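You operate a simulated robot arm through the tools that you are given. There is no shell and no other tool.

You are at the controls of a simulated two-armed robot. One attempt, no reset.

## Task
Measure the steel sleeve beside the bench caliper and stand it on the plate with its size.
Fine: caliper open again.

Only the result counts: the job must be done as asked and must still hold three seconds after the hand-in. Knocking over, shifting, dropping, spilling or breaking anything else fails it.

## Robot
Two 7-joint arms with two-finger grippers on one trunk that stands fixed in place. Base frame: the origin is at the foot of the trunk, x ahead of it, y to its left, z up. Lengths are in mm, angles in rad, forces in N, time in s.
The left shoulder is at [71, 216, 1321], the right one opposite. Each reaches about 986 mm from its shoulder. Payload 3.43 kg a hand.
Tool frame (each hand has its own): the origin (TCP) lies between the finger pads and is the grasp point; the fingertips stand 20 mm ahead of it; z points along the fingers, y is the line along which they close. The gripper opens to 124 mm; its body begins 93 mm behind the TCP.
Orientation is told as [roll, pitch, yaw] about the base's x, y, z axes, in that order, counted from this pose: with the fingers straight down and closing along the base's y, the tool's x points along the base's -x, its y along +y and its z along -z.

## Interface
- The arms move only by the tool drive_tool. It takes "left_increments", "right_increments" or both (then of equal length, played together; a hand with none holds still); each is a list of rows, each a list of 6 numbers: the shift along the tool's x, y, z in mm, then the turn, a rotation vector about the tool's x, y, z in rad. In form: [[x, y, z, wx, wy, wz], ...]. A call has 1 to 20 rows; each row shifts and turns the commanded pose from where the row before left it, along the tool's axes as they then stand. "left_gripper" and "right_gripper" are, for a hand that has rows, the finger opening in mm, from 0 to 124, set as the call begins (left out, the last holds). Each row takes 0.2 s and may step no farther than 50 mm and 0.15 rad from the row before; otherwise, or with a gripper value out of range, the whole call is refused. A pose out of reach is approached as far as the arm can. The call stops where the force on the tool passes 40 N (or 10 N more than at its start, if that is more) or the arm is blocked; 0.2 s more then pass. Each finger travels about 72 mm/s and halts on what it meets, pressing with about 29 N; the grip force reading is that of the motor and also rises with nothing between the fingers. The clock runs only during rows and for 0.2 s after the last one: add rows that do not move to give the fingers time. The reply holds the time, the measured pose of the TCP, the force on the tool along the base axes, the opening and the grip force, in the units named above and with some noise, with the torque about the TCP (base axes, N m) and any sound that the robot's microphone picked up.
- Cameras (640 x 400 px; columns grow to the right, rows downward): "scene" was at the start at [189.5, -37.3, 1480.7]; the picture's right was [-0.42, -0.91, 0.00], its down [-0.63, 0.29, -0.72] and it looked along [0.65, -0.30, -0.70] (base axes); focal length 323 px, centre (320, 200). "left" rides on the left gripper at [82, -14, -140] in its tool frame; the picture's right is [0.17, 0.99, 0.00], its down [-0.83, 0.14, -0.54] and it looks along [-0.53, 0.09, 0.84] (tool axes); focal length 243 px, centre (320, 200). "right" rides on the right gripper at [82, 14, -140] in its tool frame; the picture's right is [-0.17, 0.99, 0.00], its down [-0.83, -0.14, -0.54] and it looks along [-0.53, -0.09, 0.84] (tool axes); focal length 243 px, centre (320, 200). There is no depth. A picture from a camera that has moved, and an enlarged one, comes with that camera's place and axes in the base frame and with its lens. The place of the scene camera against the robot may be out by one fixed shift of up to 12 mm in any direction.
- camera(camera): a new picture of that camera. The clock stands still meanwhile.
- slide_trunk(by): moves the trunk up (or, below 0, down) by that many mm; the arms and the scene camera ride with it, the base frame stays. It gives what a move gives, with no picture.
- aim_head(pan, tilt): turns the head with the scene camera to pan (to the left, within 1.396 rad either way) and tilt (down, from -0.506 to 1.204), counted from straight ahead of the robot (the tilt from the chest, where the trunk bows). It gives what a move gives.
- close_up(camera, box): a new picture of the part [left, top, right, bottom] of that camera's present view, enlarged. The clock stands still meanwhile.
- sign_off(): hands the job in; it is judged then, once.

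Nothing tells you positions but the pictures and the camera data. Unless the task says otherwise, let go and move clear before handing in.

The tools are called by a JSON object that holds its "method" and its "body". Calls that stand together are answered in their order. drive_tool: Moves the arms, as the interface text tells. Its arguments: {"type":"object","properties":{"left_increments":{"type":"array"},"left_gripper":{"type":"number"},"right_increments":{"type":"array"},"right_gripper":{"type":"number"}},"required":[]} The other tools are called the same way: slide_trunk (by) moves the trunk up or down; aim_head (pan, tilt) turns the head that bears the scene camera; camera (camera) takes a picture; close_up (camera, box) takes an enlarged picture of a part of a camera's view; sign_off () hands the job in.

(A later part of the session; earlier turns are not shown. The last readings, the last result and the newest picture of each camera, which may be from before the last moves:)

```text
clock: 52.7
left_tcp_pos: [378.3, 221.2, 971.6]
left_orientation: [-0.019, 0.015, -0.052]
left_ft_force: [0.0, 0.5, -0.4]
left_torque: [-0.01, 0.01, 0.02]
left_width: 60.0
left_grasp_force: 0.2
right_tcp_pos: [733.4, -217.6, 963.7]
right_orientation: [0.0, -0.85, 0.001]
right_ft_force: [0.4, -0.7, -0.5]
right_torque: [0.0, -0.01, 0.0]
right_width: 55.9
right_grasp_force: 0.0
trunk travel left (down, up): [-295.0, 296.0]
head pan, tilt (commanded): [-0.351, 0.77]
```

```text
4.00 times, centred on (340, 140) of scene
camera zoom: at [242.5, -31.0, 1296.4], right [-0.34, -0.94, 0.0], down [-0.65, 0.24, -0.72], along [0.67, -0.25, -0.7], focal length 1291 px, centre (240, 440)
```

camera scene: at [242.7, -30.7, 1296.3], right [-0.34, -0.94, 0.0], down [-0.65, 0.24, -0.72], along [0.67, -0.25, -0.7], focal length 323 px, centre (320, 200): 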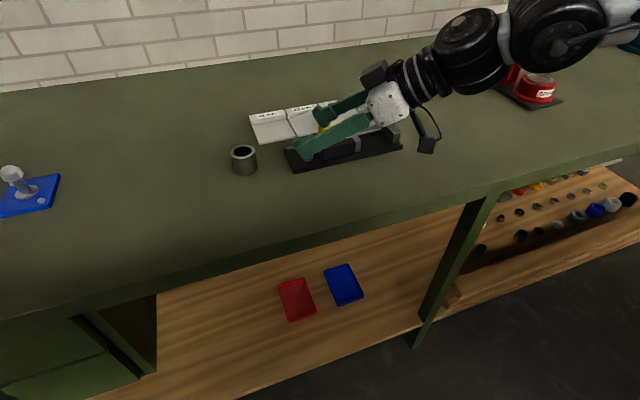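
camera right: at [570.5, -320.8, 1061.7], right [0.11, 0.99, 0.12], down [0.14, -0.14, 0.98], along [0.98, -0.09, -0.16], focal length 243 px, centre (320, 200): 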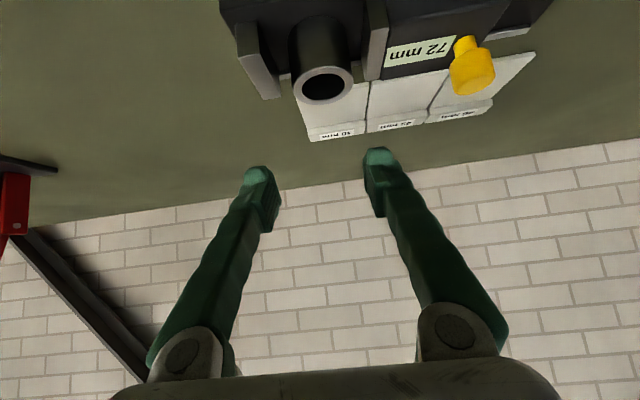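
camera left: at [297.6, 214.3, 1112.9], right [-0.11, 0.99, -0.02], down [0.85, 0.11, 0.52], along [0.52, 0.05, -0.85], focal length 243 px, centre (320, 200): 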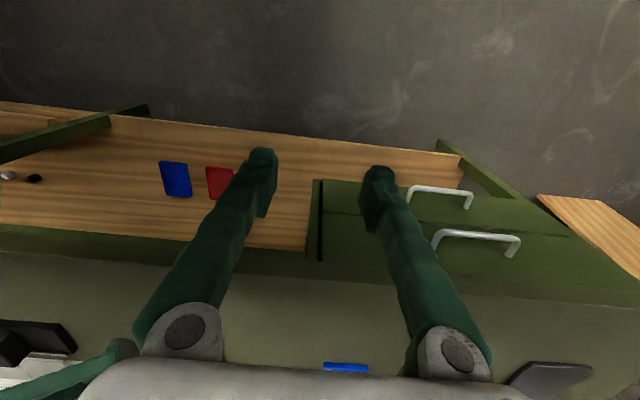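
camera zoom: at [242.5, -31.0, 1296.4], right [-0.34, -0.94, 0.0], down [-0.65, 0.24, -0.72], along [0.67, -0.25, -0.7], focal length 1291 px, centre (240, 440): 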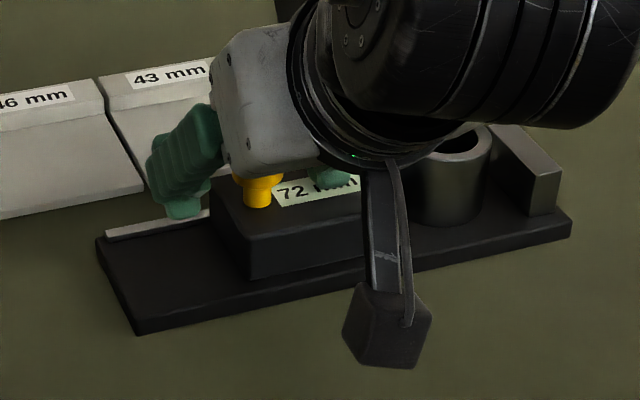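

The fingers straddle the knob properly with the tips above the slider. I'll close on the knob.

{"method": "drive_tool", "body": {"right_increments": [[0, 0, 0, 0, 0, 0], [0, 0, 0, 0, 0, 0], [0, 0, 0, 0, 0, 0]], "right_gripper": 18}}

{"method": "close_up", "body": {"camera": "right", "box": [200, 70, 440, 220]}}

```text
clock: 53.5
left_tcp_pos: [378.2, 222.1, 972.2]
left_orientation: [-0.018, 0.016, -0.052]
left_ft_force: [-0.1, -0.5, -0.1]
left_torque: [0.0, 0.0, 0.0]
left_width: 60.0
left_grasp_force: 0.0
right_tcp_pos: [734.3, -219.9, 963.8]
right_orientation: [0.001, -0.85, 0.0]
right_ft_force: [0.7, -4.1, -0.6]
right_torque: [-0.08, 0.01, -0.02]
right_width: 23.4
right_grasp_force: 45.1
trunk travel left (down, up): [-295.0, 296.0]
head pan, tilt (commanded): [-0.351, 0.77]
```

```text
2.67 times, centred on (320, 145) of right
camera zoom: at [574.5, -206.4, 994.4], right [0.11, 0.99, 0.12], down [0.14, -0.14, 0.98], along [0.98, -0.09, -0.16], focal length 647 px, centre (320, 347)
```

zoom: 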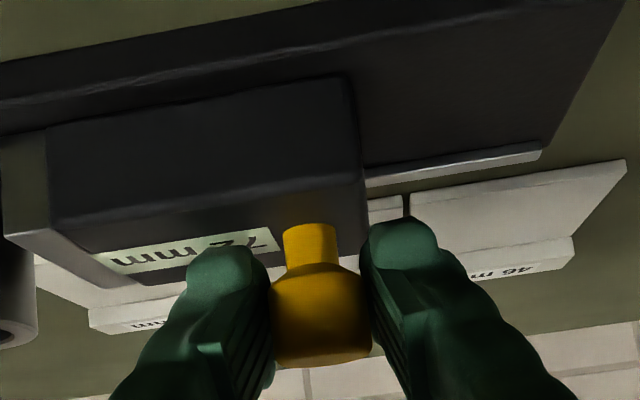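

The knob is gripped at 23 mm. I'll slide it 10 mm toward the fixed jaw and check the force and that the base stays put.

{"method": "drive_tool", "body": {"right_increments": [[0, -5, 0, 0, 0, 0], [0, -5, 0, 0, 0, 0], [0, 0, 0, 0, 0, 0]]}}

{"method": "close_up", "body": {"camera": "scene", "box": [260, 90, 420, 190]}}

{"method": "close_up", "body": {"camera": "right", "box": [200, 70, 440, 220]}}

```text
clock: 54.3
left_tcp_pos: [378.6, 222.4, 971.7]
left_orientation: [-0.018, 0.018, -0.054]
left_ft_force: [0.1, -0.7, 0.4]
left_torque: [0.01, 0.02, 0.0]
left_width: 60.0
left_grasp_force: 0.1
right_tcp_pos: [733.7, -228.6, 963.6]
right_orientation: [0.0, -0.849, 0.001]
right_ft_force: [0.4, 1.4, -3.8]
right_torque: [0.0, -0.07, -0.03]
right_width: 23.3
right_grasp_force: 45.4
trunk travel left (down, up): [-295.0, 296.0]
head pan, tilt (commanded): [-0.351, 0.77]
```

```text
4.00 times, centred on (340, 140) of scene
camera zoom: at [242.8, -30.9, 1296.3], right [-0.34, -0.94, 0.0], down [-0.65, 0.24, -0.72], along [0.67, -0.25, -0.7], focal length 1291 px, centre (240, 440)
```

zoom: 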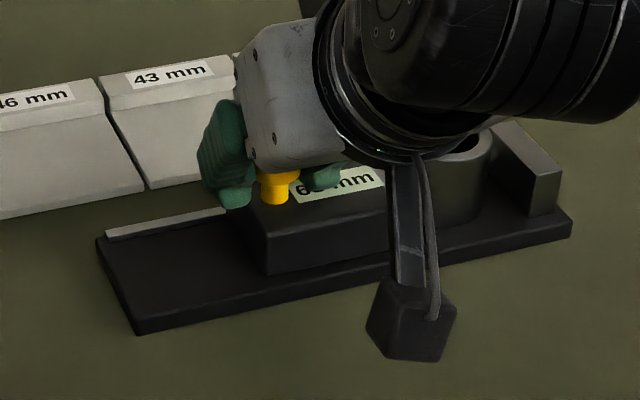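

```text
2.67 times, centred on (320, 145) of right
camera zoom: at [574.6, -215.5, 994.5], right [0.11, 0.99, 0.12], down [0.14, -0.14, 0.98], along [0.98, -0.09, -0.16], focal length 647 px, centre (320, 347)
```

zoom: 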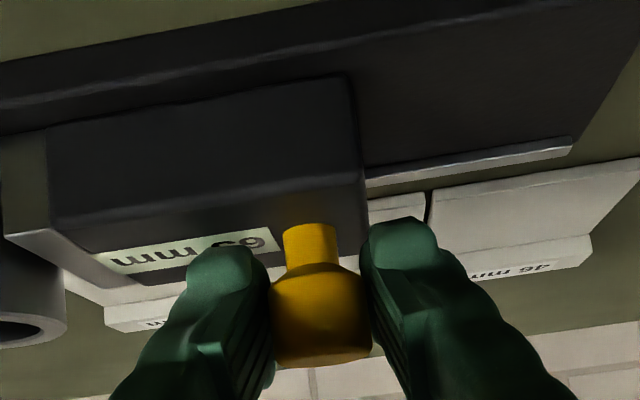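

The slider moves freely, the label now reads about 63, and the base hasn't shifted. I'll continue with another 10 mm.

{"method": "drive_tool", "body": {"right_increments": [[0, -4, 0, 0, 0, 0], [0, -3, 0, 0, 0, 0], [0, -3, 0, 0, 0, 0], [0, 0, 0, 0, 0, 0]]}}

{"method": "close_up", "body": {"camera": "scene", "box": [260, 90, 420, 190]}}

{"method": "close_up", "body": {"camera": "right", "box": [120, 30, 440, 230]}}

```text
clock: 55.3
left_tcp_pos: [378.2, 221.2, 970.9]
left_orientation: [-0.021, 0.015, -0.052]
left_ft_force: [-0.1, -1.5, -0.3]
left_torque: [-0.02, 0.03, 0.02]
left_width: 60.0
left_grasp_force: 0.0
right_tcp_pos: [734.1, -238.2, 963.6]
right_orientation: [0.0, -0.849, 0.002]
right_ft_force: [-1.1, 1.3, -2.2]
right_torque: [0.0, -0.05, 0.02]
right_width: 23.5
right_grasp_force: 45.3
trunk travel left (down, up): [-295.0, 296.0]
head pan, tilt (commanded): [-0.351, 0.77]
```

```text
4.00 times, centred on (340, 140) of scene
camera zoom: at [242.6, -30.8, 1296.3], right [-0.34, -0.94, 0.0], down [-0.65, 0.24, -0.72], along [0.67, -0.25, -0.7], focal length 1291 px, centre (240, 440)
```

zoom: 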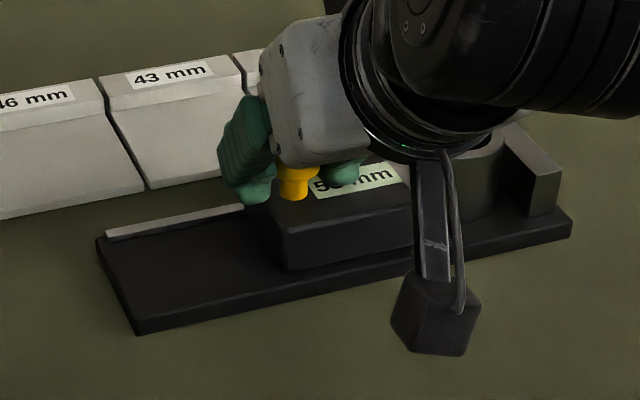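

```text
2.00 times, centred on (280, 130) of right
camera zoom: at [574.6, -225.5, 994.4], right [0.11, 0.99, 0.12], down [0.14, -0.14, 0.98], along [0.98, -0.09, -0.16], focal length 485 px, centre (400, 340)
```

zoom: 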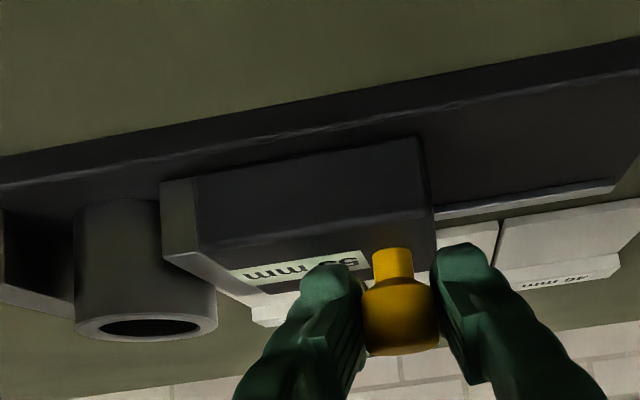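

The label reads about 53 and the slider jaw is at the sleeve. I'll continue with smaller steps, watching the y force.

{"method": "drive_tool", "body": {"right_increments": [[0, -2, 0, 0, 0, 0], [0, -2, 0, 0, 0, 0], [0, 0, 0, 0, 0, 0]]}}

{"method": "drive_tool", "body": {"right_increments": [[0, -1.5, 0, 0, 0, 0], [0, 0, 0, 0, 0, 0]]}}

{"method": "close_up", "body": {"camera": "right", "box": [100, 30, 420, 230]}}

{"method": "close_up", "body": {"camera": "scene", "box": [260, 90, 420, 190]}}

```text
clock: 56.1
left_tcp_pos: [378.6, 221.9, 972.1]
left_orientation: [-0.018, 0.017, -0.053]
left_ft_force: [0.2, 0.4, -0.1]
left_torque: [0.02, -0.01, -0.04]
left_width: 59.7
left_grasp_force: 0.0
right_tcp_pos: [734.1, -243.5, 964.1]
right_orientation: [-0.001, -0.85, 0.0]
right_ft_force: [0.4, 2.3, -4.2]
right_torque: [0.03, -0.05, -0.05]
right_width: 23.6
right_grasp_force: 44.8
trunk travel left (down, up): [-295.0, 296.0]
head pan, tilt (commanded): [-0.351, 0.77]
```

```text
clock: 56.7
left_tcp_pos: [378.3, 222.1, 970.9]
left_orientation: [-0.018, 0.017, -0.052]
left_ft_force: [0.2, 0.4, 0.7]
left_torque: [-0.02, 0.01, -0.01]
left_width: 59.9
left_grasp_force: 0.1
right_tcp_pos: [734.7, -244.0, 964.0]
right_orientation: [0.001, -0.85, 0.0]
right_ft_force: [0.4, 2.0, -3.2]
right_torque: [0.05, 0.03, -0.02]
right_width: 23.3
right_grasp_force: 44.9
trunk travel left (down, up): [-295.0, 296.0]
head pan, tilt (commanded): [-0.351, 0.77]
```

```text
2.00 times, centred on (260, 130) of right
camera zoom: at [574.7, -231.2, 994.4], right [0.11, 0.99, 0.12], down [0.14, -0.14, 0.98], along [0.98, -0.09, -0.16], focal length 485 px, centre (440, 340)
```

zoom: 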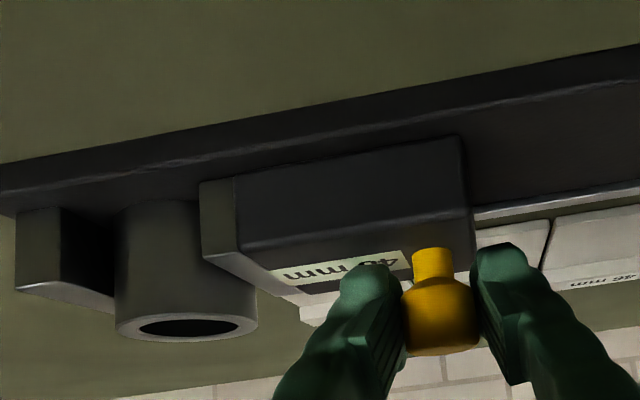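

```text
4.00 times, centred on (340, 140) of scene
camera zoom: at [242.9, -30.9, 1296.3], right [-0.34, -0.94, 0.0], down [-0.65, 0.24, -0.72], along [0.67, -0.25, -0.7], focal length 1291 px, centre (240, 440)
```

zoom: 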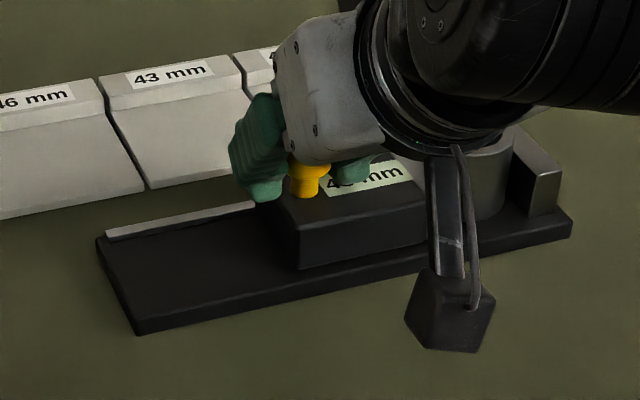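

{"method": "close_up", "body": {"camera": "right", "box": [220, 140, 320, 202]}}

{"method": "drive_tool", "body": {"right_increments": [[0, -1, 0, 0, 0, 0], [0, 0, 0, 0, 0, 0]]}}

{"method": "close_up", "body": {"camera": "right", "box": [220, 140, 320, 202]}}

```text
6.40 times, centred on (270, 171) of right
camera zoom: at [574.7, -231.2, 994.4], right [0.11, 0.99, 0.12], down [0.14, -0.14, 0.98], along [0.98, -0.09, -0.16], focal length 1553 px, centre (640, 386)
```

zoom: 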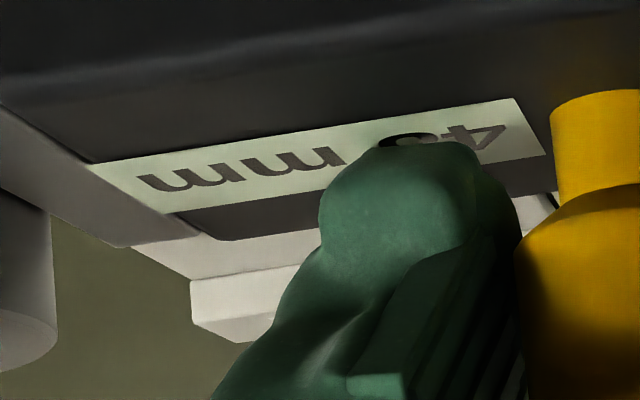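

```text
clock: 57.3
left_tcp_pos: [379.6, 222.1, 972.7]
left_orientation: [-0.021, 0.017, -0.052]
left_ft_force: [0.1, -0.3, 0.6]
left_torque: [-0.02, 0.01, -0.01]
left_width: 59.8
left_grasp_force: 0.1
right_tcp_pos: [734.3, -244.8, 964.5]
right_orientation: [-0.001, -0.85, -0.001]
right_ft_force: [-0.4, 1.8, -3.4]
right_torque: [0.07, 0.13, -0.02]
right_width: 23.5
right_grasp_force: 45.4
trunk travel left (down, up): [-295.0, 296.0]
head pan, tilt (commanded): [-0.351, 0.77]
```

```text
6.40 times, centred on (270, 171) of right
camera zoom: at [574.8, -232.3, 994.4], right [0.11, 0.99, 0.12], down [0.14, -0.14, 0.98], along [0.98, -0.09, -0.16], focal length 1553 px, centre (640, 386)
```

zoom: 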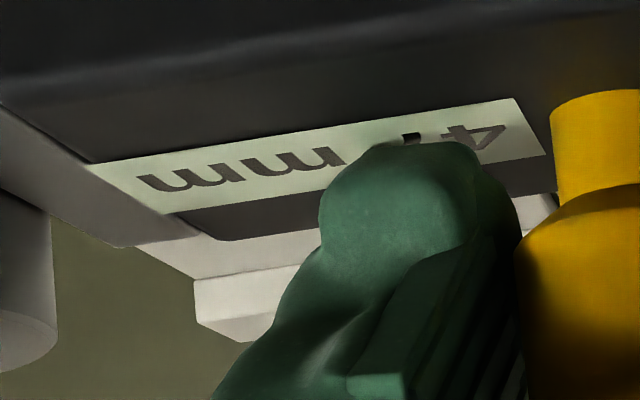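

The digit changed, apparently from 48 to 47. I'll continue in 1 mm steps until the force rises or the reading stops.

{"method": "drive_tool", "body": {"right_increments": [[0, -1, 0, 0, 0, 0], [0, 0, 0, 0, 0, 0]]}}

{"method": "close_up", "body": {"camera": "right", "box": [220, 140, 320, 202]}}

```text
clock: 57.9
left_tcp_pos: [377.6, 221.6, 970.5]
left_orientation: [-0.02, 0.015, -0.052]
left_ft_force: [0.7, -0.5, -0.5]
left_torque: [0.0, 0.0, 0.01]
left_width: 60.3
left_grasp_force: 0.0
right_tcp_pos: [735.0, -246.1, 963.5]
right_orientation: [0.001, -0.851, 0.002]
right_ft_force: [0.9, 5.9, -4.4]
right_torque: [0.09, -0.05, 0.02]
right_width: 23.3
right_grasp_force: 45.3
trunk travel left (down, up): [-295.0, 296.0]
head pan, tilt (commanded): [-0.351, 0.77]
```

```text
6.40 times, centred on (270, 171) of right
camera zoom: at [574.8, -232.8, 994.4], right [0.11, 0.99, 0.12], down [0.14, -0.14, 0.98], along [0.98, -0.09, -0.16], focal length 1553 px, centre (640, 386)
```

zoom: 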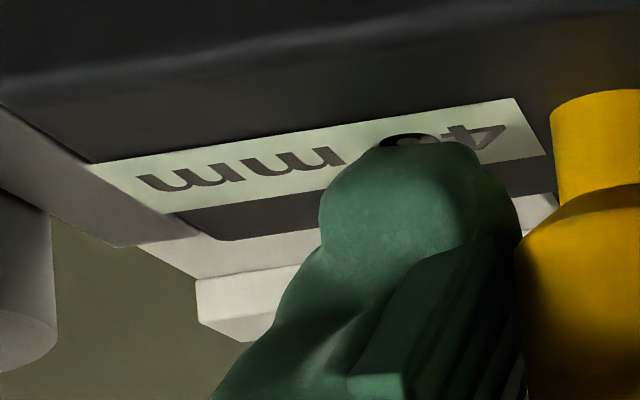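

The force rose to about 6 N and the digit now looks like 6. I'll check the contact at both jaws and the base position.

{"method": "close_up", "body": {"camera": "right", "box": [90, 60, 290, 185]}}

{"method": "close_up", "body": {"camera": "scene", "box": [260, 90, 420, 190]}}

```text
3.20 times, centred on (190, 122) of right
camera zoom: at [574.8, -232.8, 994.4], right [0.11, 0.99, 0.12], down [0.14, -0.14, 0.98], along [0.98, -0.09, -0.16], focal length 776 px, centre (736, 448)
```

zoom: 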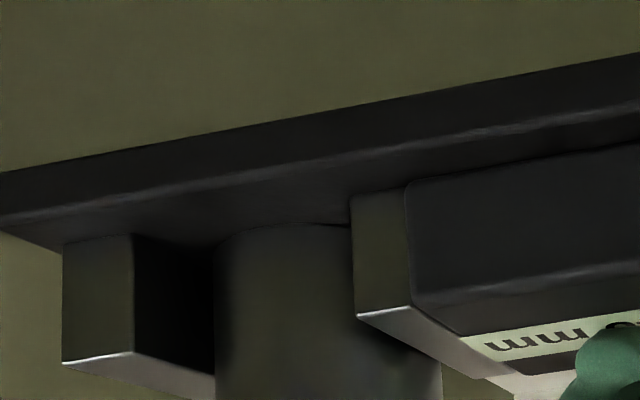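

```text
4.00 times, centred on (340, 140) of scene
camera zoom: at [242.9, -30.4, 1296.3], right [-0.34, -0.94, 0.0], down [-0.65, 0.24, -0.72], along [0.67, -0.25, -0.7], focal length 1291 px, centre (240, 440)
```

zoom: 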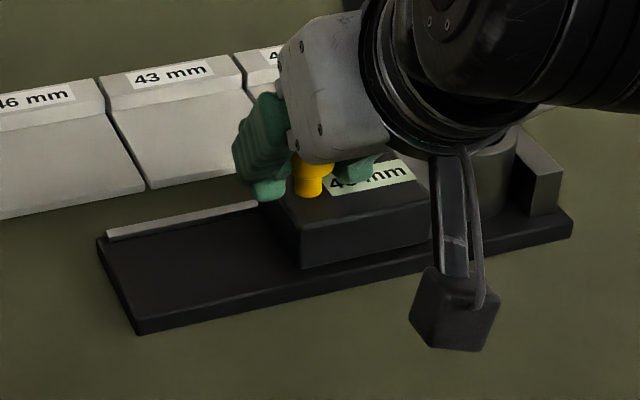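

The sleeve is clamped between the jaws and the base hasn't moved. I'll let go of the knob and rise to read the label clearly.

{"method": "drive_tool", "body": {"right_increments": [[0, 0, 0, 0, 0, 0], [0, 0, 0, 0, 0, 0], [-10, 0, -8.8, 0, 0, 0], [-10, 0, -8.8, 0, 0, 0], [-10, 0, -8.8, 0, 0, 0], [-10, 0, -8.8, 0, 0, 0], [0, 0, 0, 0, 0, 0]], "right_gripper": 56}}

{"method": "close_up", "body": {"camera": "right", "box": [130, 0, 430, 188]}}

{"method": "close_up", "body": {"camera": "scene", "box": [260, 90, 420, 190]}}

```text
clock: 59.5
left_tcp_pos: [378.7, 221.1, 971.6]
left_orientation: [-0.02, 0.017, -0.052]
left_ft_force: [-0.7, 0.4, -0.7]
left_torque: [-0.01, 0.02, 0.05]
left_width: 59.9
left_grasp_force: 0.0
right_tcp_pos: [733.8, -247.5, 1017.5]
right_orientation: [0.001, -0.849, 0.0]
right_ft_force: [-0.1, 0.2, -0.2]
right_torque: [0.0, -0.04, 0.06]
right_width: 56.3
right_grasp_force: 0.0
trunk travel left (down, up): [-295.0, 296.0]
head pan, tilt (commanded): [-0.351, 0.77]
```

```text
2.13 times, centred on (280, 94) of right
camera zoom: at [574.3, -233.8, 1047.9], right [0.11, 0.99, 0.12], down [0.14, -0.14, 0.98], along [0.98, -0.09, -0.16], focal length 516 px, centre (405, 426)
```

zoom: 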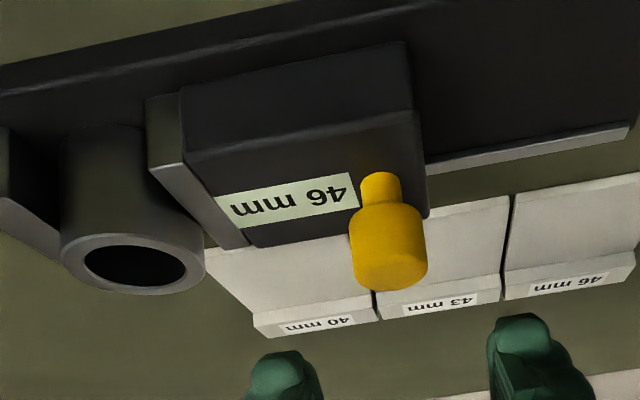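

```text
4.00 times, centred on (340, 140) of scene
camera zoom: at [242.8, -31.1, 1296.3], right [-0.34, -0.94, 0.0], down [-0.65, 0.24, -0.72], along [0.67, -0.25, -0.7], focal length 1291 px, centre (240, 440)
```

zoom: 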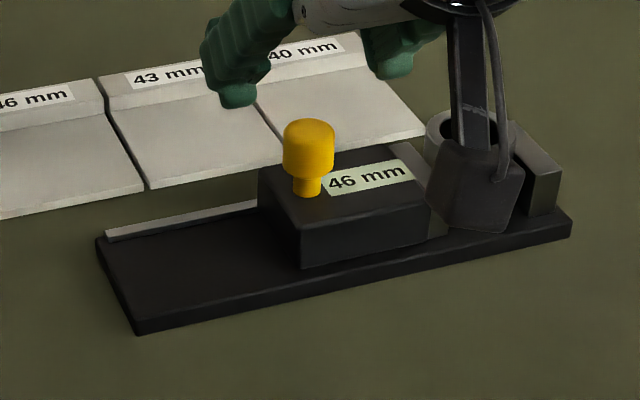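

The caliper reads 46 mm, and the force showed firm contact, so the sleeve belongs on the 46 mm plate. Next I'll grip the knob again and open the caliper.

{"method": "drive_tool", "body": {"right_increments": [[10, 0.4, 8.8, 0, 0, 0], [10, 0.4, 8.8, 0, 0, 0], [10, 0.4, 8.8, 0, 0, 0], [10, 0.3, 8.8, 0, 0, 0], [0, 0, 0, 0, 0, 0]]}}

{"method": "drive_tool", "body": {"right_increments": [[0, 0, 0, 0, 0, 0], [0, 0, 0, 0, 0, 0], [0, 0, 0, 0, 0, 0]], "right_gripper": 18}}

{"method": "close_up", "body": {"camera": "right", "box": [120, 50, 440, 250]}}

```text
clock: 60.7
left_tcp_pos: [377.7, 222.1, 972.3]
left_orientation: [-0.02, 0.015, -0.05]
left_ft_force: [0.1, -0.2, 0.3]
left_torque: [0.02, 0.0, 0.02]
left_width: 60.2
left_grasp_force: 0.0
right_tcp_pos: [734.7, -245.8, 964.0]
right_orientation: [-0.001, -0.85, 0.0]
right_ft_force: [0.6, -0.6, 0.3]
right_torque: [0.0, 0.02, 0.0]
right_width: 56.0
right_grasp_force: 0.0
trunk travel left (down, up): [-295.0, 296.0]
head pan, tilt (commanded): [-0.351, 0.77]
```

```text
clock: 61.5
left_tcp_pos: [378.4, 222.2, 971.4]
left_orientation: [-0.019, 0.017, -0.052]
left_ft_force: [-0.1, -0.7, 0.1]
left_torque: [-0.02, -0.02, 0.01]
left_width: 60.0
left_grasp_force: 0.0
right_tcp_pos: [733.8, -246.4, 963.9]
right_orientation: [0.0, -0.848, -0.001]
right_ft_force: [1.2, 0.6, -2.0]
right_torque: [-0.03, -0.01, -0.03]
right_width: 23.5
right_grasp_force: 44.6
trunk travel left (down, up): [-295.0, 296.0]
head pan, tilt (commanded): [-0.351, 0.77]
```

```text
2.00 times, centred on (280, 150) of right
camera zoom: at [574.9, -232.6, 994.4], right [0.11, 0.99, 0.12], down [0.14, -0.14, 0.98], along [0.98, -0.09, -0.16], focal length 485 px, centre (400, 300)
```

zoom: 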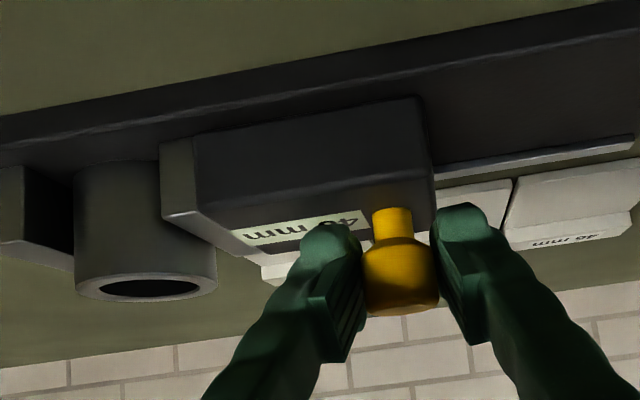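

The knob is gripped again. I'll slide it back open by 26 mm.

{"method": "drive_tool", "body": {"right_increments": [[0, 4, 0, 0, 0, 0], [0, 5, 0, 0, 0, 0], [0, 5, 0, 0, 0, 0], [0, 5, 0, 0, 0, 0], [0, 4, 0, 0, 0, 0], [0, 2, 0, 0, 0, 0], [0, 0, 0, 0, 0, 0]]}}

{"method": "close_up", "body": {"camera": "right", "box": [120, 50, 440, 250]}}

{"method": "close_up", "body": {"camera": "scene", "box": [260, 90, 420, 190]}}

```text
clock: 63.1
left_tcp_pos: [377.6, 221.3, 971.7]
left_orientation: [-0.018, 0.017, -0.053]
left_ft_force: [0.7, -0.2, -0.9]
left_torque: [0.03, -0.01, 0.0]
left_width: 60.1
left_grasp_force: 0.1
right_tcp_pos: [735.2, -220.7, 964.3]
right_orientation: [0.0, -0.851, 0.001]
right_ft_force: [6.3, -1.1, -1.4]
right_torque: [-0.01, -0.16, -0.03]
right_width: 23.2
right_grasp_force: 45.0
trunk travel left (down, up): [-295.0, 296.0]
head pan, tilt (commanded): [-0.351, 0.77]
```

```text
2.00 times, centred on (280, 150) of right
camera zoom: at [575.1, -207.1, 994.3], right [0.11, 0.99, 0.12], down [0.14, -0.14, 0.98], along [0.98, -0.09, -0.16], focal length 485 px, centre (400, 300)
```

zoom: 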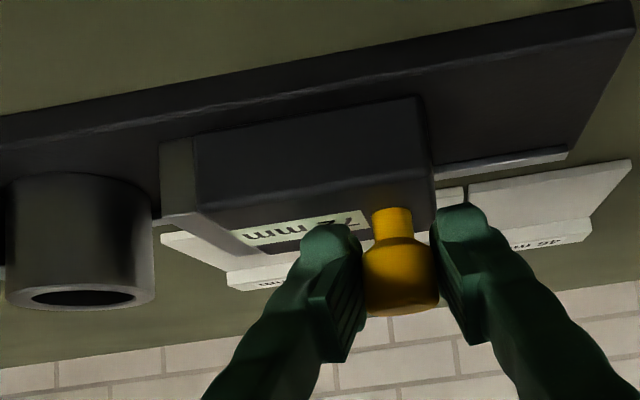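

```text
4.00 times, centred on (340, 140) of scene
camera zoom: at [243.4, -31.2, 1296.2], right [-0.34, -0.94, 0.0], down [-0.65, 0.24, -0.72], along [0.67, -0.25, -0.7], focal length 1291 px, centre (240, 440)
```

zoom: 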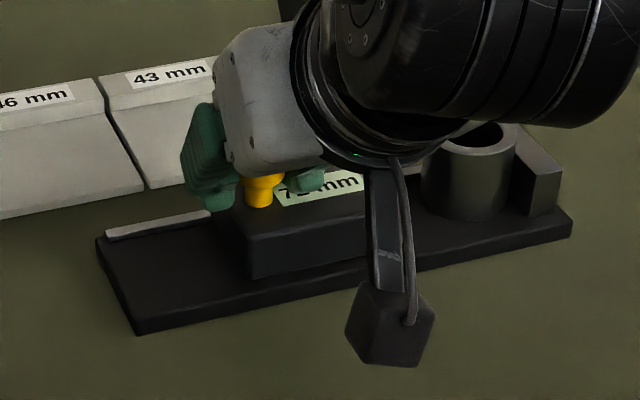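

The caliper is open at 72 again and the base hasn't moved. For more clearance between the hand camera and the knob during the plate placement, I'll try opening it further, gently and with force checks.

{"method": "drive_tool", "body": {"right_increments": [[-0.4, 3, 0.4, 0, 0, 0], [-0.3, 3, 0.3, 0, 0, 0], [0, 0, 0, 0, 0, 0]]}}

{"method": "close_up", "body": {"camera": "scene", "box": [260, 90, 420, 190]}}

```text
clock: 63.9
left_tcp_pos: [377.2, 218.9, 972.6]
left_orientation: [-0.016, 0.017, -0.052]
left_ft_force: [1.0, 0.4, -0.6]
left_torque: [0.03, -0.01, 0.02]
left_width: 59.8
left_grasp_force: 0.0
right_tcp_pos: [735.2, -220.7, 962.9]
right_orientation: [-0.004, -0.85, -0.002]
right_ft_force: [-0.4, -26.8, 4.4]
right_torque: [-0.52, 0.27, -0.05]
right_width: 23.4
right_grasp_force: 45.4
trunk travel left (down, up): [-295.0, 296.0]
head pan, tilt (commanded): [-0.351, 0.77]
```

```text
4.00 times, centred on (340, 140) of scene
camera zoom: at [242.0, -34.3, 1296.4], right [-0.34, -0.94, 0.0], down [-0.65, 0.24, -0.72], along [0.67, -0.24, -0.7], focal length 1291 px, centre (240, 440)
```

zoom: 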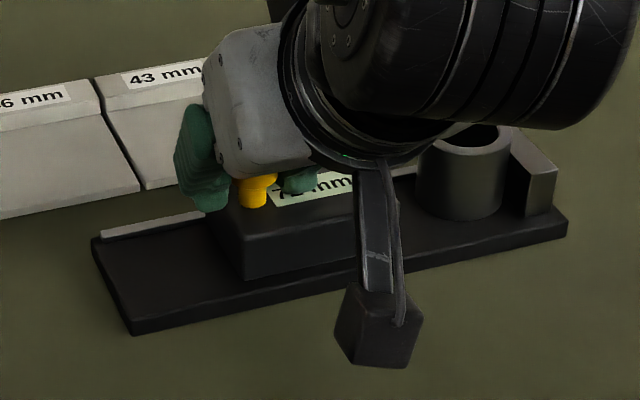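

The slider is stopped hard at 72 mm, with 27 N pushing back. I'll back off right away so nothing gets shifted.

{"method": "drive_tool", "body": {"right_increments": [[0, -3, 0, 0, 0, 0], [0, -3, 0, 0, 0, 0], [0, 0, 0, 0, 0, 0]]}}

{"method": "close_up", "body": {"camera": "scene", "box": [260, 90, 420, 190]}}

```text
clock: 64.7
left_tcp_pos: [377.7, 220.3, 971.2]
left_orientation: [-0.018, 0.016, -0.051]
left_ft_force: [1.0, 0.0, 0.2]
left_torque: [0.03, -0.02, 0.0]
left_width: 59.9
left_grasp_force: 0.0
right_tcp_pos: [735.5, -219.9, 963.3]
right_orientation: [0.005, -0.85, -0.001]
right_ft_force: [1.2, -8.9, -1.6]
right_torque: [-0.16, -0.19, 0.12]
right_width: 23.0
right_grasp_force: 44.8
trunk travel left (down, up): [-295.0, 296.0]
head pan, tilt (commanded): [-0.351, 0.77]
```

```text
4.00 times, centred on (340, 140) of scene
camera zoom: at [242.8, -32.2, 1296.2], right [-0.34, -0.94, 0.0], down [-0.65, 0.24, -0.72], along [0.67, -0.25, -0.7], focal length 1291 px, centre (240, 440)
```

zoom: 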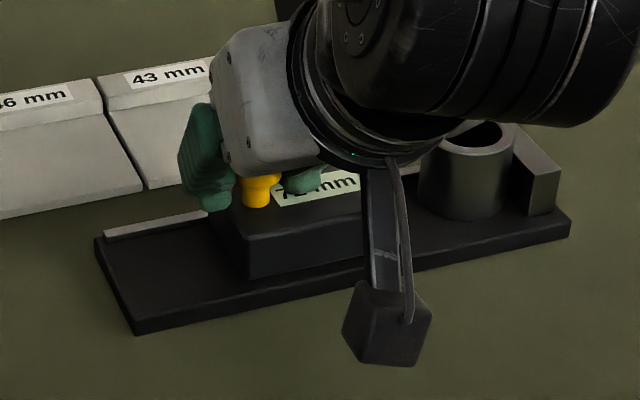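

The base looks unchanged. I'll ease off a little more, release the knob and rise.

{"method": "drive_tool", "body": {"right_increments": [[0, -1, 0, 0, 0, 0], [0, 0, 0, 0, 0, 0]]}}

{"method": "drive_tool", "body": {"right_increments": [[0, 0, 0, 0, 0, 0], [0, 0, 0, 0, 0, 0], [0, 0, 0, 0, 0, 0]], "right_gripper": 56}}

{"method": "drive_tool", "body": {"right_increments": [[-10, 0, -8.8, 0, 0, 0], [-10, 0, -8.8, 0, 0, 0], [-10, 0, -8.8, 0, 0, 0], [-10, 0, -8.8, 0, 0, 0], [-10, 0, -8.8, 0, 0, 0], [0, 0, 0, 0, 0, 0]]}}

{"method": "close_up", "body": {"camera": "scene", "box": [240, 60, 480, 210]}}

{"method": "camera", "body": {"camera": "right"}}

```text
clock: 65.3
left_tcp_pos: [378.8, 222.5, 972.2]
left_orientation: [-0.017, 0.016, -0.052]
left_ft_force: [-0.2, -0.6, -0.1]
left_torque: [0.0, 0.01, 0.0]
left_width: 59.8
left_grasp_force: 0.1
right_tcp_pos: [734.8, -219.5, 964.0]
right_orientation: [0.002, -0.849, 0.002]
right_ft_force: [0.0, -0.4, -5.9]
right_torque: [0.14, -0.12, 0.01]
right_width: 23.2
right_grasp_force: 45.5
trunk travel left (down, up): [-295.0, 296.0]
head pan, tilt (commanded): [-0.351, 0.77]
```

```text
clock: 66.1
left_tcp_pos: [377.6, 222.4, 972.0]
left_orientation: [-0.019, 0.016, -0.051]
left_ft_force: [-0.7, -0.1, 0.2]
left_torque: [-0.01, 0.01, -0.02]
left_width: 60.1
left_grasp_force: 0.1
right_tcp_pos: [735.2, -221.0, 964.8]
right_orientation: [0.001, -0.85, 0.0]
right_ft_force: [0.4, -0.2, -0.2]
right_torque: [0.02, -0.02, 0.01]
right_width: 56.0
right_grasp_force: 0.1
trunk travel left (down, up): [-295.0, 296.0]
head pan, tilt (commanded): [-0.351, 0.77]
```

```text
clock: 67.5
left_tcp_pos: [379.8, 222.7, 971.4]
left_orientation: [-0.02, 0.016, -0.053]
left_ft_force: [0.2, 0.3, -0.3]
left_torque: [0.0, 0.01, -0.01]
left_width: 60.0
left_grasp_force: 0.2
right_tcp_pos: [734.1, -221.8, 1030.8]
right_orientation: [0.001, -0.851, 0.001]
right_ft_force: [0.3, -0.2, 0.0]
right_torque: [0.01, 0.02, -0.01]
right_width: 55.9
right_grasp_force: 0.0
trunk travel left (down, up): [-295.0, 296.0]
head pan, tilt (commanded): [-0.351, 0.77]
```

```text
2.67 times, centred on (360, 135) of scene
camera zoom: at [242.6, -31.1, 1296.3], right [-0.34, -0.94, 0.0], down [-0.65, 0.24, -0.72], along [0.67, -0.25, -0.7], focal length 860 px, centre (213, 373)
```

zoom: 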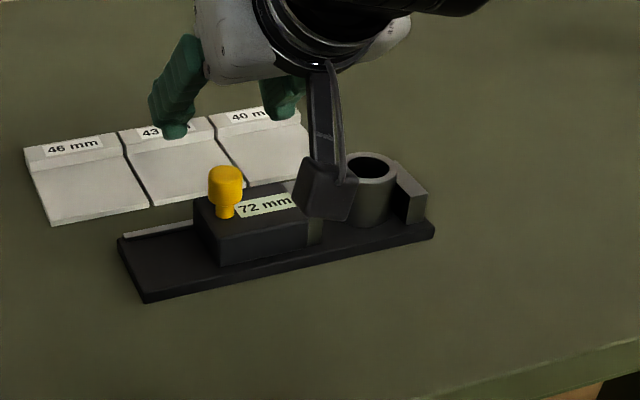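

```text
taken
camera right: at [575.5, -207.9, 1061.6], right [0.11, 0.99, 0.12], down [0.14, -0.14, 0.98], along [0.98, -0.09, -0.16], focal length 243 px, centre (320, 200)
```

right: 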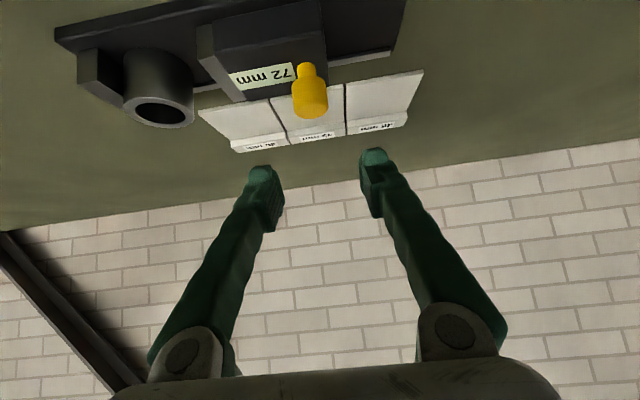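

The caliper is open at 72 mm and nothing has shifted. Now I'll move back above the sleeve, turn the yaw to 0.94 and the tilt to 0.95, and open the fingers.

{"method": "drive_tool", "body": {"right_increments": [[1, -31, -1.1, 0, 0, 0], [1, -31, -1.1, 0, 0, 0], [1, -31, -1.1, 0, 0, 0], [1, -31, -1.1, 0, 0, 0], [0, 0, 0, -0.1007, 0, -0.0885], [0, 0, 0, -0.1007, 0, -0.0885], [0, 0, 0, -0.1007, 0, -0.0885], [0, 0, 0, -0.1007, 0, -0.0885], [0, 0, 0, -0.1007, 0, -0.0885], [0, 0, 0, -0.1007, 0, -0.0885], [0, 0, 0, -0.1007, 0, -0.0885], [0, 0, 0, 0, -0.1, 0], [0, 0, 0, 0, 0, 0]], "right_gripper": 84}}

{"method": "camera", "body": {"camera": "right"}}

{"method": "close_up", "body": {"camera": "right", "box": [220, 60, 420, 185]}}

{"method": "close_up", "body": {"camera": "scene", "box": [300, 70, 460, 170]}}

```text
clock: 70.3
left_tcp_pos: [378.2, 223.1, 970.9]
left_orientation: [-0.02, 0.016, -0.052]
left_ft_force: [-0.7, 0.6, 0.3]
left_torque: [-0.02, 0.06, 0.02]
left_width: 60.2
left_grasp_force: 0.0
right_tcp_pos: [729.6, -344.3, 1030.5]
right_orientation: [-0.002, -0.95, 0.942]
right_ft_force: [-0.3, -1.0, 0.3]
right_torque: [-0.02, -0.02, -0.01]
right_width: 84.0
right_grasp_force: 0.1
trunk travel left (down, up): [-295.0, 296.0]
head pan, tilt (commanded): [-0.351, 0.77]
```

```text
taken
camera right: at [622.6, -467.1, 1045.3], right [-0.74, 0.66, 0.13], down [0.14, -0.05, 0.99], along [0.66, 0.75, -0.06], focal length 243 px, centre (320, 200)
```

right: 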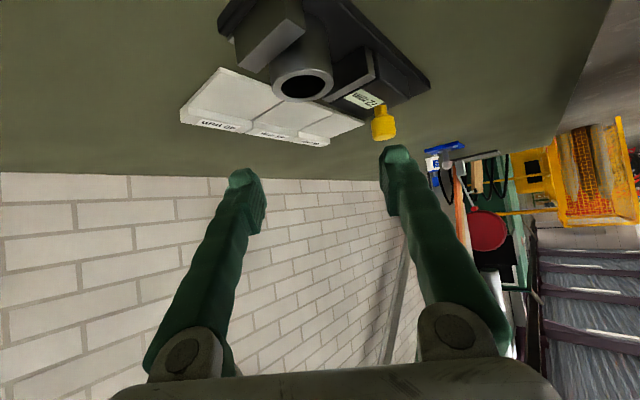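

```text
3.20 times, centred on (320, 122) of right
camera zoom: at [622.6, -467.1, 1045.3], right [-0.74, 0.66, 0.13], down [0.14, -0.05, 0.99], along [0.66, 0.75, -0.06], focal length 776 px, centre (320, 448)
```

zoom: 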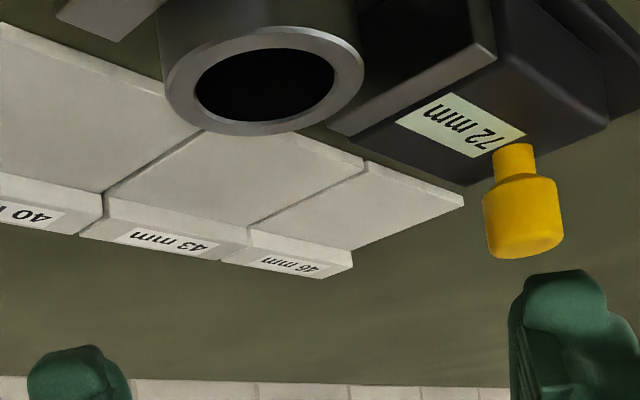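

```text
4.00 times, centred on (380, 120) of scene
camera zoom: at [242.7, -30.0, 1296.3], right [-0.34, -0.94, 0.0], down [-0.65, 0.24, -0.72], along [0.67, -0.25, -0.7], focal length 1291 px, centre (80, 520)
```

zoom: 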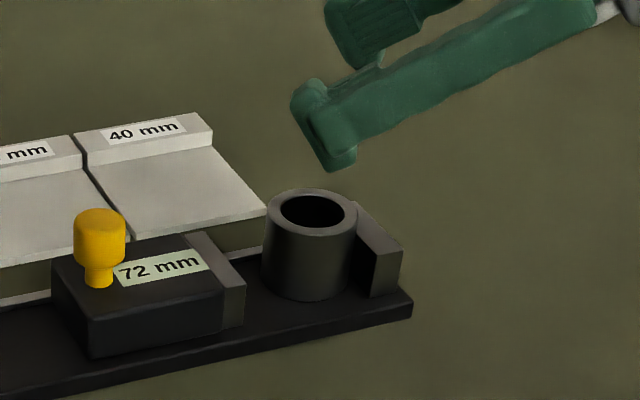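

The sleeve is at about (737, -337), resting near the fixed jaw with its top at about z 950. I'll align over it, narrow the opening to 70, and descend most of the way.

{"method": "drive_tool", "body": {"right_increments": [[-4, -1.7, 5.5, 0, 0, 0], [13.6, 0, 9.7, 0, 0, 0], [13.6, 0, 9.7, 0, 0, 0], [13.6, 0, 9.7, 0, 0, 0], [0, 0, 0, 0, 0, 0]], "right_gripper": 70}}

{"method": "close_up", "body": {"camera": "right", "box": [220, 80, 420, 205]}}

{"method": "close_up", "body": {"camera": "scene", "box": [320, 80, 440, 155]}}

```text
clock: 71.5
left_tcp_pos: [378.1, 221.5, 972.0]
left_orientation: [-0.02, 0.015, -0.053]
left_ft_force: [-0.3, -0.4, 0.4]
left_torque: [-0.03, 0.0, -0.03]
left_width: 60.1
left_grasp_force: 0.1
right_tcp_pos: [734.7, -341.1, 980.5]
right_orientation: [-0.002, -0.951, 0.942]
right_ft_force: [0.0, 0.5, 0.3]
right_torque: [0.0, 0.02, 0.01]
right_width: 70.2
right_grasp_force: 0.0
trunk travel left (down, up): [-295.0, 296.0]
head pan, tilt (commanded): [-0.351, 0.77]
```

```text
3.20 times, centred on (320, 142) of right
camera zoom: at [627.3, -463.1, 994.8], right [-0.74, 0.66, 0.13], down [0.14, -0.05, 0.99], along [0.66, 0.75, -0.06], focal length 776 px, centre (320, 384)
```

zoom: 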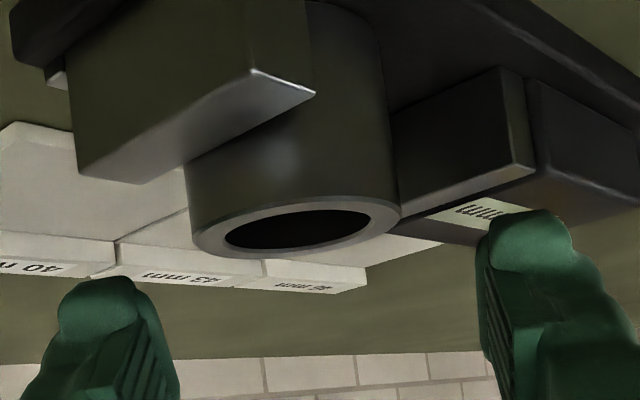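

```text
5.33 times, centred on (380, 118) of scene
camera zoom: at [242.2, -30.9, 1296.4], right [-0.34, -0.94, 0.0], down [-0.65, 0.24, -0.72], along [0.67, -0.25, -0.7], focal length 1721 px, centre (0, 640)
```

zoom: 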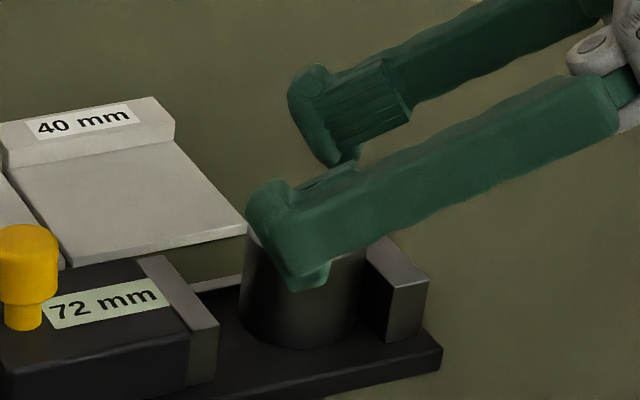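

Alignment is good laterally; I'll go 3 mm further forward while descending the last 24 mm, so the pads cover the sleeve's diameter.

{"method": "drive_tool", "body": {"right_increments": [[6.1, -0.1, 5.6, 0, 0, 0], [6.1, -0.1, 5.6, 0, 0, 0], [6.0, 0, 5.5, 0, 0, 0], [0, 0, 0, 0, 0, 0]]}}

{"method": "close_up", "body": {"camera": "right", "box": [220, 90, 420, 215]}}

{"method": "close_up", "body": {"camera": "scene", "box": [320, 80, 440, 155]}}

```text
clock: 72.5
left_tcp_pos: [378.3, 221.6, 972.0]
left_orientation: [-0.019, 0.015, -0.052]
left_ft_force: [-0.3, -1.2, -0.2]
left_torque: [0.02, -0.01, 0.0]
left_width: 60.1
left_grasp_force: 0.1
right_tcp_pos: [737.1, -337.3, 955.8]
right_orientation: [-0.002, -0.949, 0.939]
right_ft_force: [-0.6, 0.0, -0.5]
right_torque: [-0.04, 0.03, 0.02]
right_width: 70.1
right_grasp_force: 0.0
trunk travel left (down, up): [-295.0, 296.0]
head pan, tilt (commanded): [-0.351, 0.77]
```

```text
3.20 times, centred on (320, 152) of right
camera zoom: at [629.4, -460.8, 970.4], right [-0.74, 0.66, 0.13], down [0.14, -0.05, 0.99], along [0.66, 0.75, -0.06], focal length 776 px, centre (320, 352)
```

zoom: 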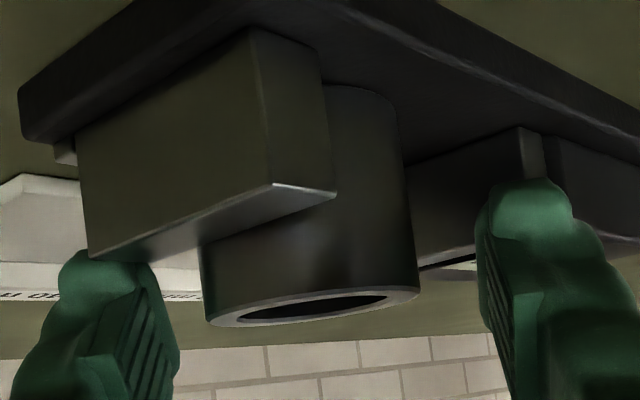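

```text
5.33 times, centred on (380, 118) of scene
camera zoom: at [242.3, -30.9, 1296.4], right [-0.34, -0.94, 0.0], down [-0.65, 0.24, -0.72], along [0.67, -0.25, -0.7], focal length 1721 px, centre (0, 640)
```

zoom: 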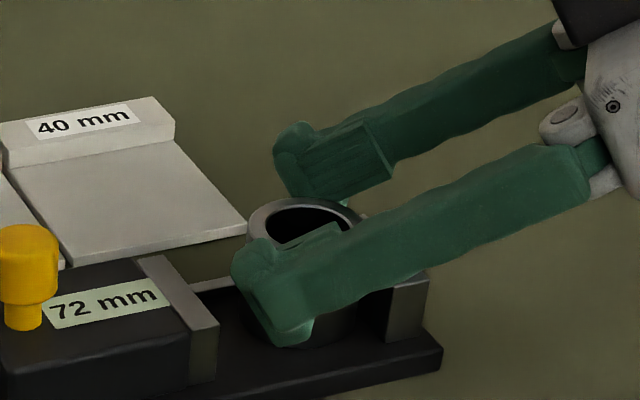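

Both fingers are at the right height and clear of the jaw. I'll close on the sleeve.

{"method": "drive_tool", "body": {"right_increments": [[0, 0, 0, 0, 0, 0], [0, 0, 0, 0, 0, 0], [0, 0, 0, 0, 0, 0]], "right_gripper": 32}}

{"method": "close_up", "body": {"camera": "right", "box": [220, 90, 420, 215]}}

{"method": "close_up", "body": {"camera": "scene", "box": [320, 80, 440, 155]}}

```text
clock: 73.3
left_tcp_pos: [378.4, 222.2, 972.2]
left_orientation: [-0.018, 0.016, -0.052]
left_ft_force: [0.4, 0.3, -0.3]
left_torque: [-0.01, 0.02, 0.01]
left_width: 60.0
left_grasp_force: 0.1
right_tcp_pos: [736.4, -339.1, 954.3]
right_orientation: [0.0, -0.949, 0.939]
right_ft_force: [1.0, 0.1, -0.4]
right_torque: [0.01, -0.01, 0.04]
right_width: 44.4
right_grasp_force: 29.4
trunk travel left (down, up): [-295.0, 296.0]
head pan, tilt (commanded): [-0.351, 0.77]
```

```text
3.20 times, centred on (320, 152) of right
camera zoom: at [629.6, -460.8, 970.3], right [-0.74, 0.66, 0.13], down [0.14, -0.05, 0.99], along [0.66, 0.75, -0.06], focal length 776 px, centre (320, 352)
```

zoom: 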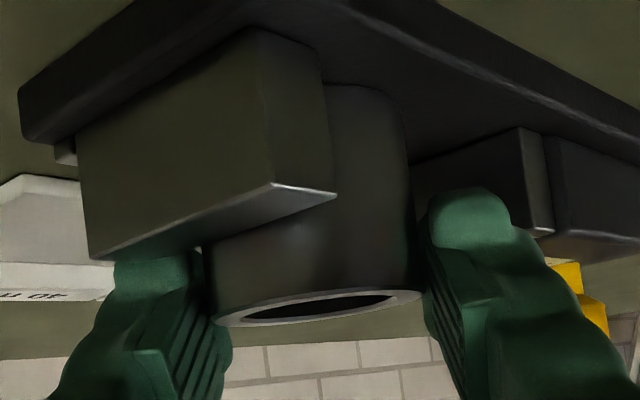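

```text
5.33 times, centred on (380, 118) of scene
camera zoom: at [242.6, -31.1, 1296.3], right [-0.34, -0.94, 0.0], down [-0.65, 0.24, -0.72], along [0.67, -0.25, -0.7], focal length 1721 px, centre (0, 640)
```

zoom: 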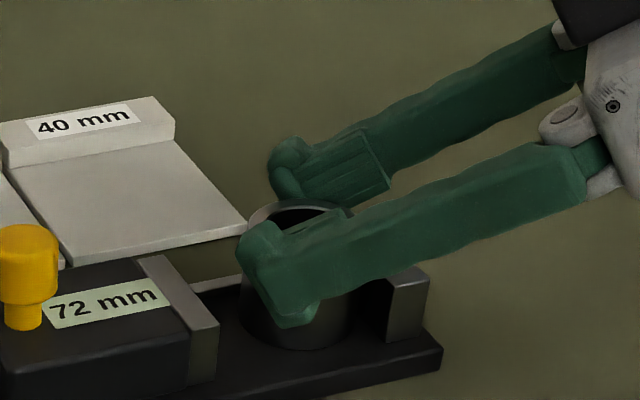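

The sleeve is gripped at 44.4 mm under load, consistent with 46 mm and slight pad compression. I'll lift it straight up slowly and check that it stays upright.

{"method": "drive_tool", "body": {"right_increments": [[-4.1, 0, -2.9, 0, 0, 0], [-8.1, 0, -5.8, 0, 0, 0], [-8.1, 0, -5.8, 0, 0, 0], [0, 0, 0, 0, 0, 0]]}}

{"method": "close_up", "body": {"camera": "right", "box": [220, 70, 420, 195]}}

{"method": "close_up", "body": {"camera": "scene", "box": [320, 80, 440, 155]}}

```text
clock: 74.3
left_tcp_pos: [378.6, 222.4, 971.9]
left_orientation: [-0.018, 0.017, -0.051]
left_ft_force: [0.2, -0.3, 0.1]
left_torque: [-0.01, 0.0, -0.02]
left_width: 60.2
left_grasp_force: 0.1
right_tcp_pos: [737.0, -337.3, 980.0]
right_orientation: [-0.001, -0.949, 0.938]
right_ft_force: [-0.8, 0.5, -3.0]
right_torque: [0.0, 0.02, 0.02]
right_width: 44.5
right_grasp_force: 28.7
trunk travel left (down, up): [-295.0, 296.0]
head pan, tilt (commanded): [-0.351, 0.77]
```

```text
3.20 times, centred on (320, 132) of right
camera zoom: at [629.9, -461.0, 995.5], right [-0.74, 0.66, 0.13], down [0.14, -0.05, 0.99], along [0.66, 0.75, -0.06], focal length 776 px, centre (320, 416)
```

zoom: 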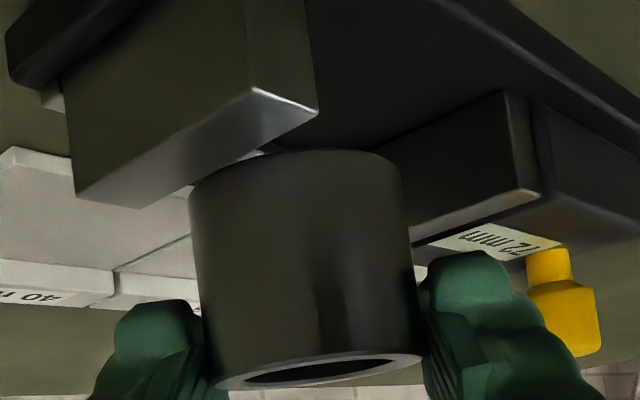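

```text
5.33 times, centred on (380, 118) of scene
camera zoom: at [242.9, -31.2, 1296.3], right [-0.34, -0.94, 0.0], down [-0.65, 0.24, -0.72], along [0.67, -0.25, -0.7], focal length 1721 px, centre (0, 640)
```

zoom: 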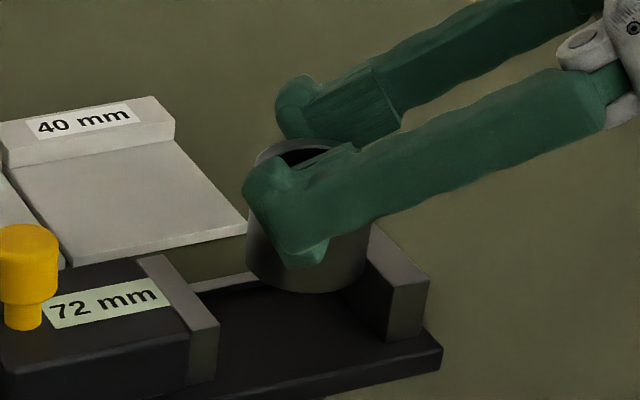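

The sleeve lifted cleanly and weighs about 3 N, consistent with 46 mm. I'll raise it above knob height and turn the yaw to 0.45 for a clear approach to the 46 mm plate, centred at about (855, -147).

{"method": "drive_tool", "body": {"right_increments": [[-11.2, 0, -8, 0, 0, 0], [-11.2, 0, -8, 0, 0, 0], [-11.2, 0, -8, 0, 0, 0], [-11.2, 0, -8, 0, 0, 0], [0, 0, 0, 0.0996, 0, 0.0713], [0, 0, 0, 0.0996, 0, 0.0713], [0, 0, 0, 0.0996, 0, 0.0713], [0, 0, 0, 0.0996, 0, 0.0713], [0, 0, 0, 0, 0, 0]]}}

{"method": "close_up", "body": {"camera": "scene", "box": [240, 60, 480, 210]}}

{"method": "camera", "body": {"camera": "right"}}

```text
clock: 76.3
left_tcp_pos: [377.1, 221.3, 971.8]
left_orientation: [-0.018, 0.016, -0.053]
left_ft_force: [-0.4, 0.5, 0.4]
left_torque: [0.01, 0.0, -0.04]
left_width: 60.2
left_grasp_force: 0.1
right_tcp_pos: [736.0, -338.3, 1034.2]
right_orientation: [-0.001, -0.95, 0.447]
right_ft_force: [-0.7, 0.8, -2.3]
right_torque: [0.0, 0.03, -0.01]
right_width: 44.3
right_grasp_force: 29.2
trunk travel left (down, up): [-295.0, 296.0]
head pan, tilt (commanded): [-0.351, 0.77]
```

```text
2.67 times, centred on (360, 135) of scene
camera zoom: at [242.8, -31.5, 1296.3], right [-0.34, -0.94, 0.0], down [-0.65, 0.24, -0.72], along [0.67, -0.25, -0.7], focal length 860 px, centre (213, 373)
```

zoom: 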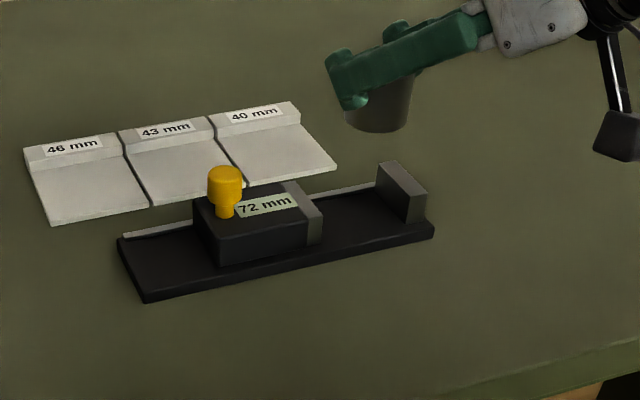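

```text
taken
camera right: at [584.7, -396.6, 1050.0], right [-0.34, 0.93, 0.14], down [0.1, -0.11, 0.99], along [0.94, 0.35, -0.06], focal length 243 px, centre (320, 200)
```

right: 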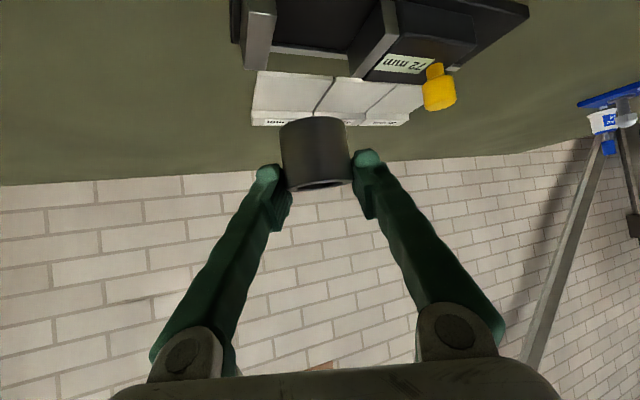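

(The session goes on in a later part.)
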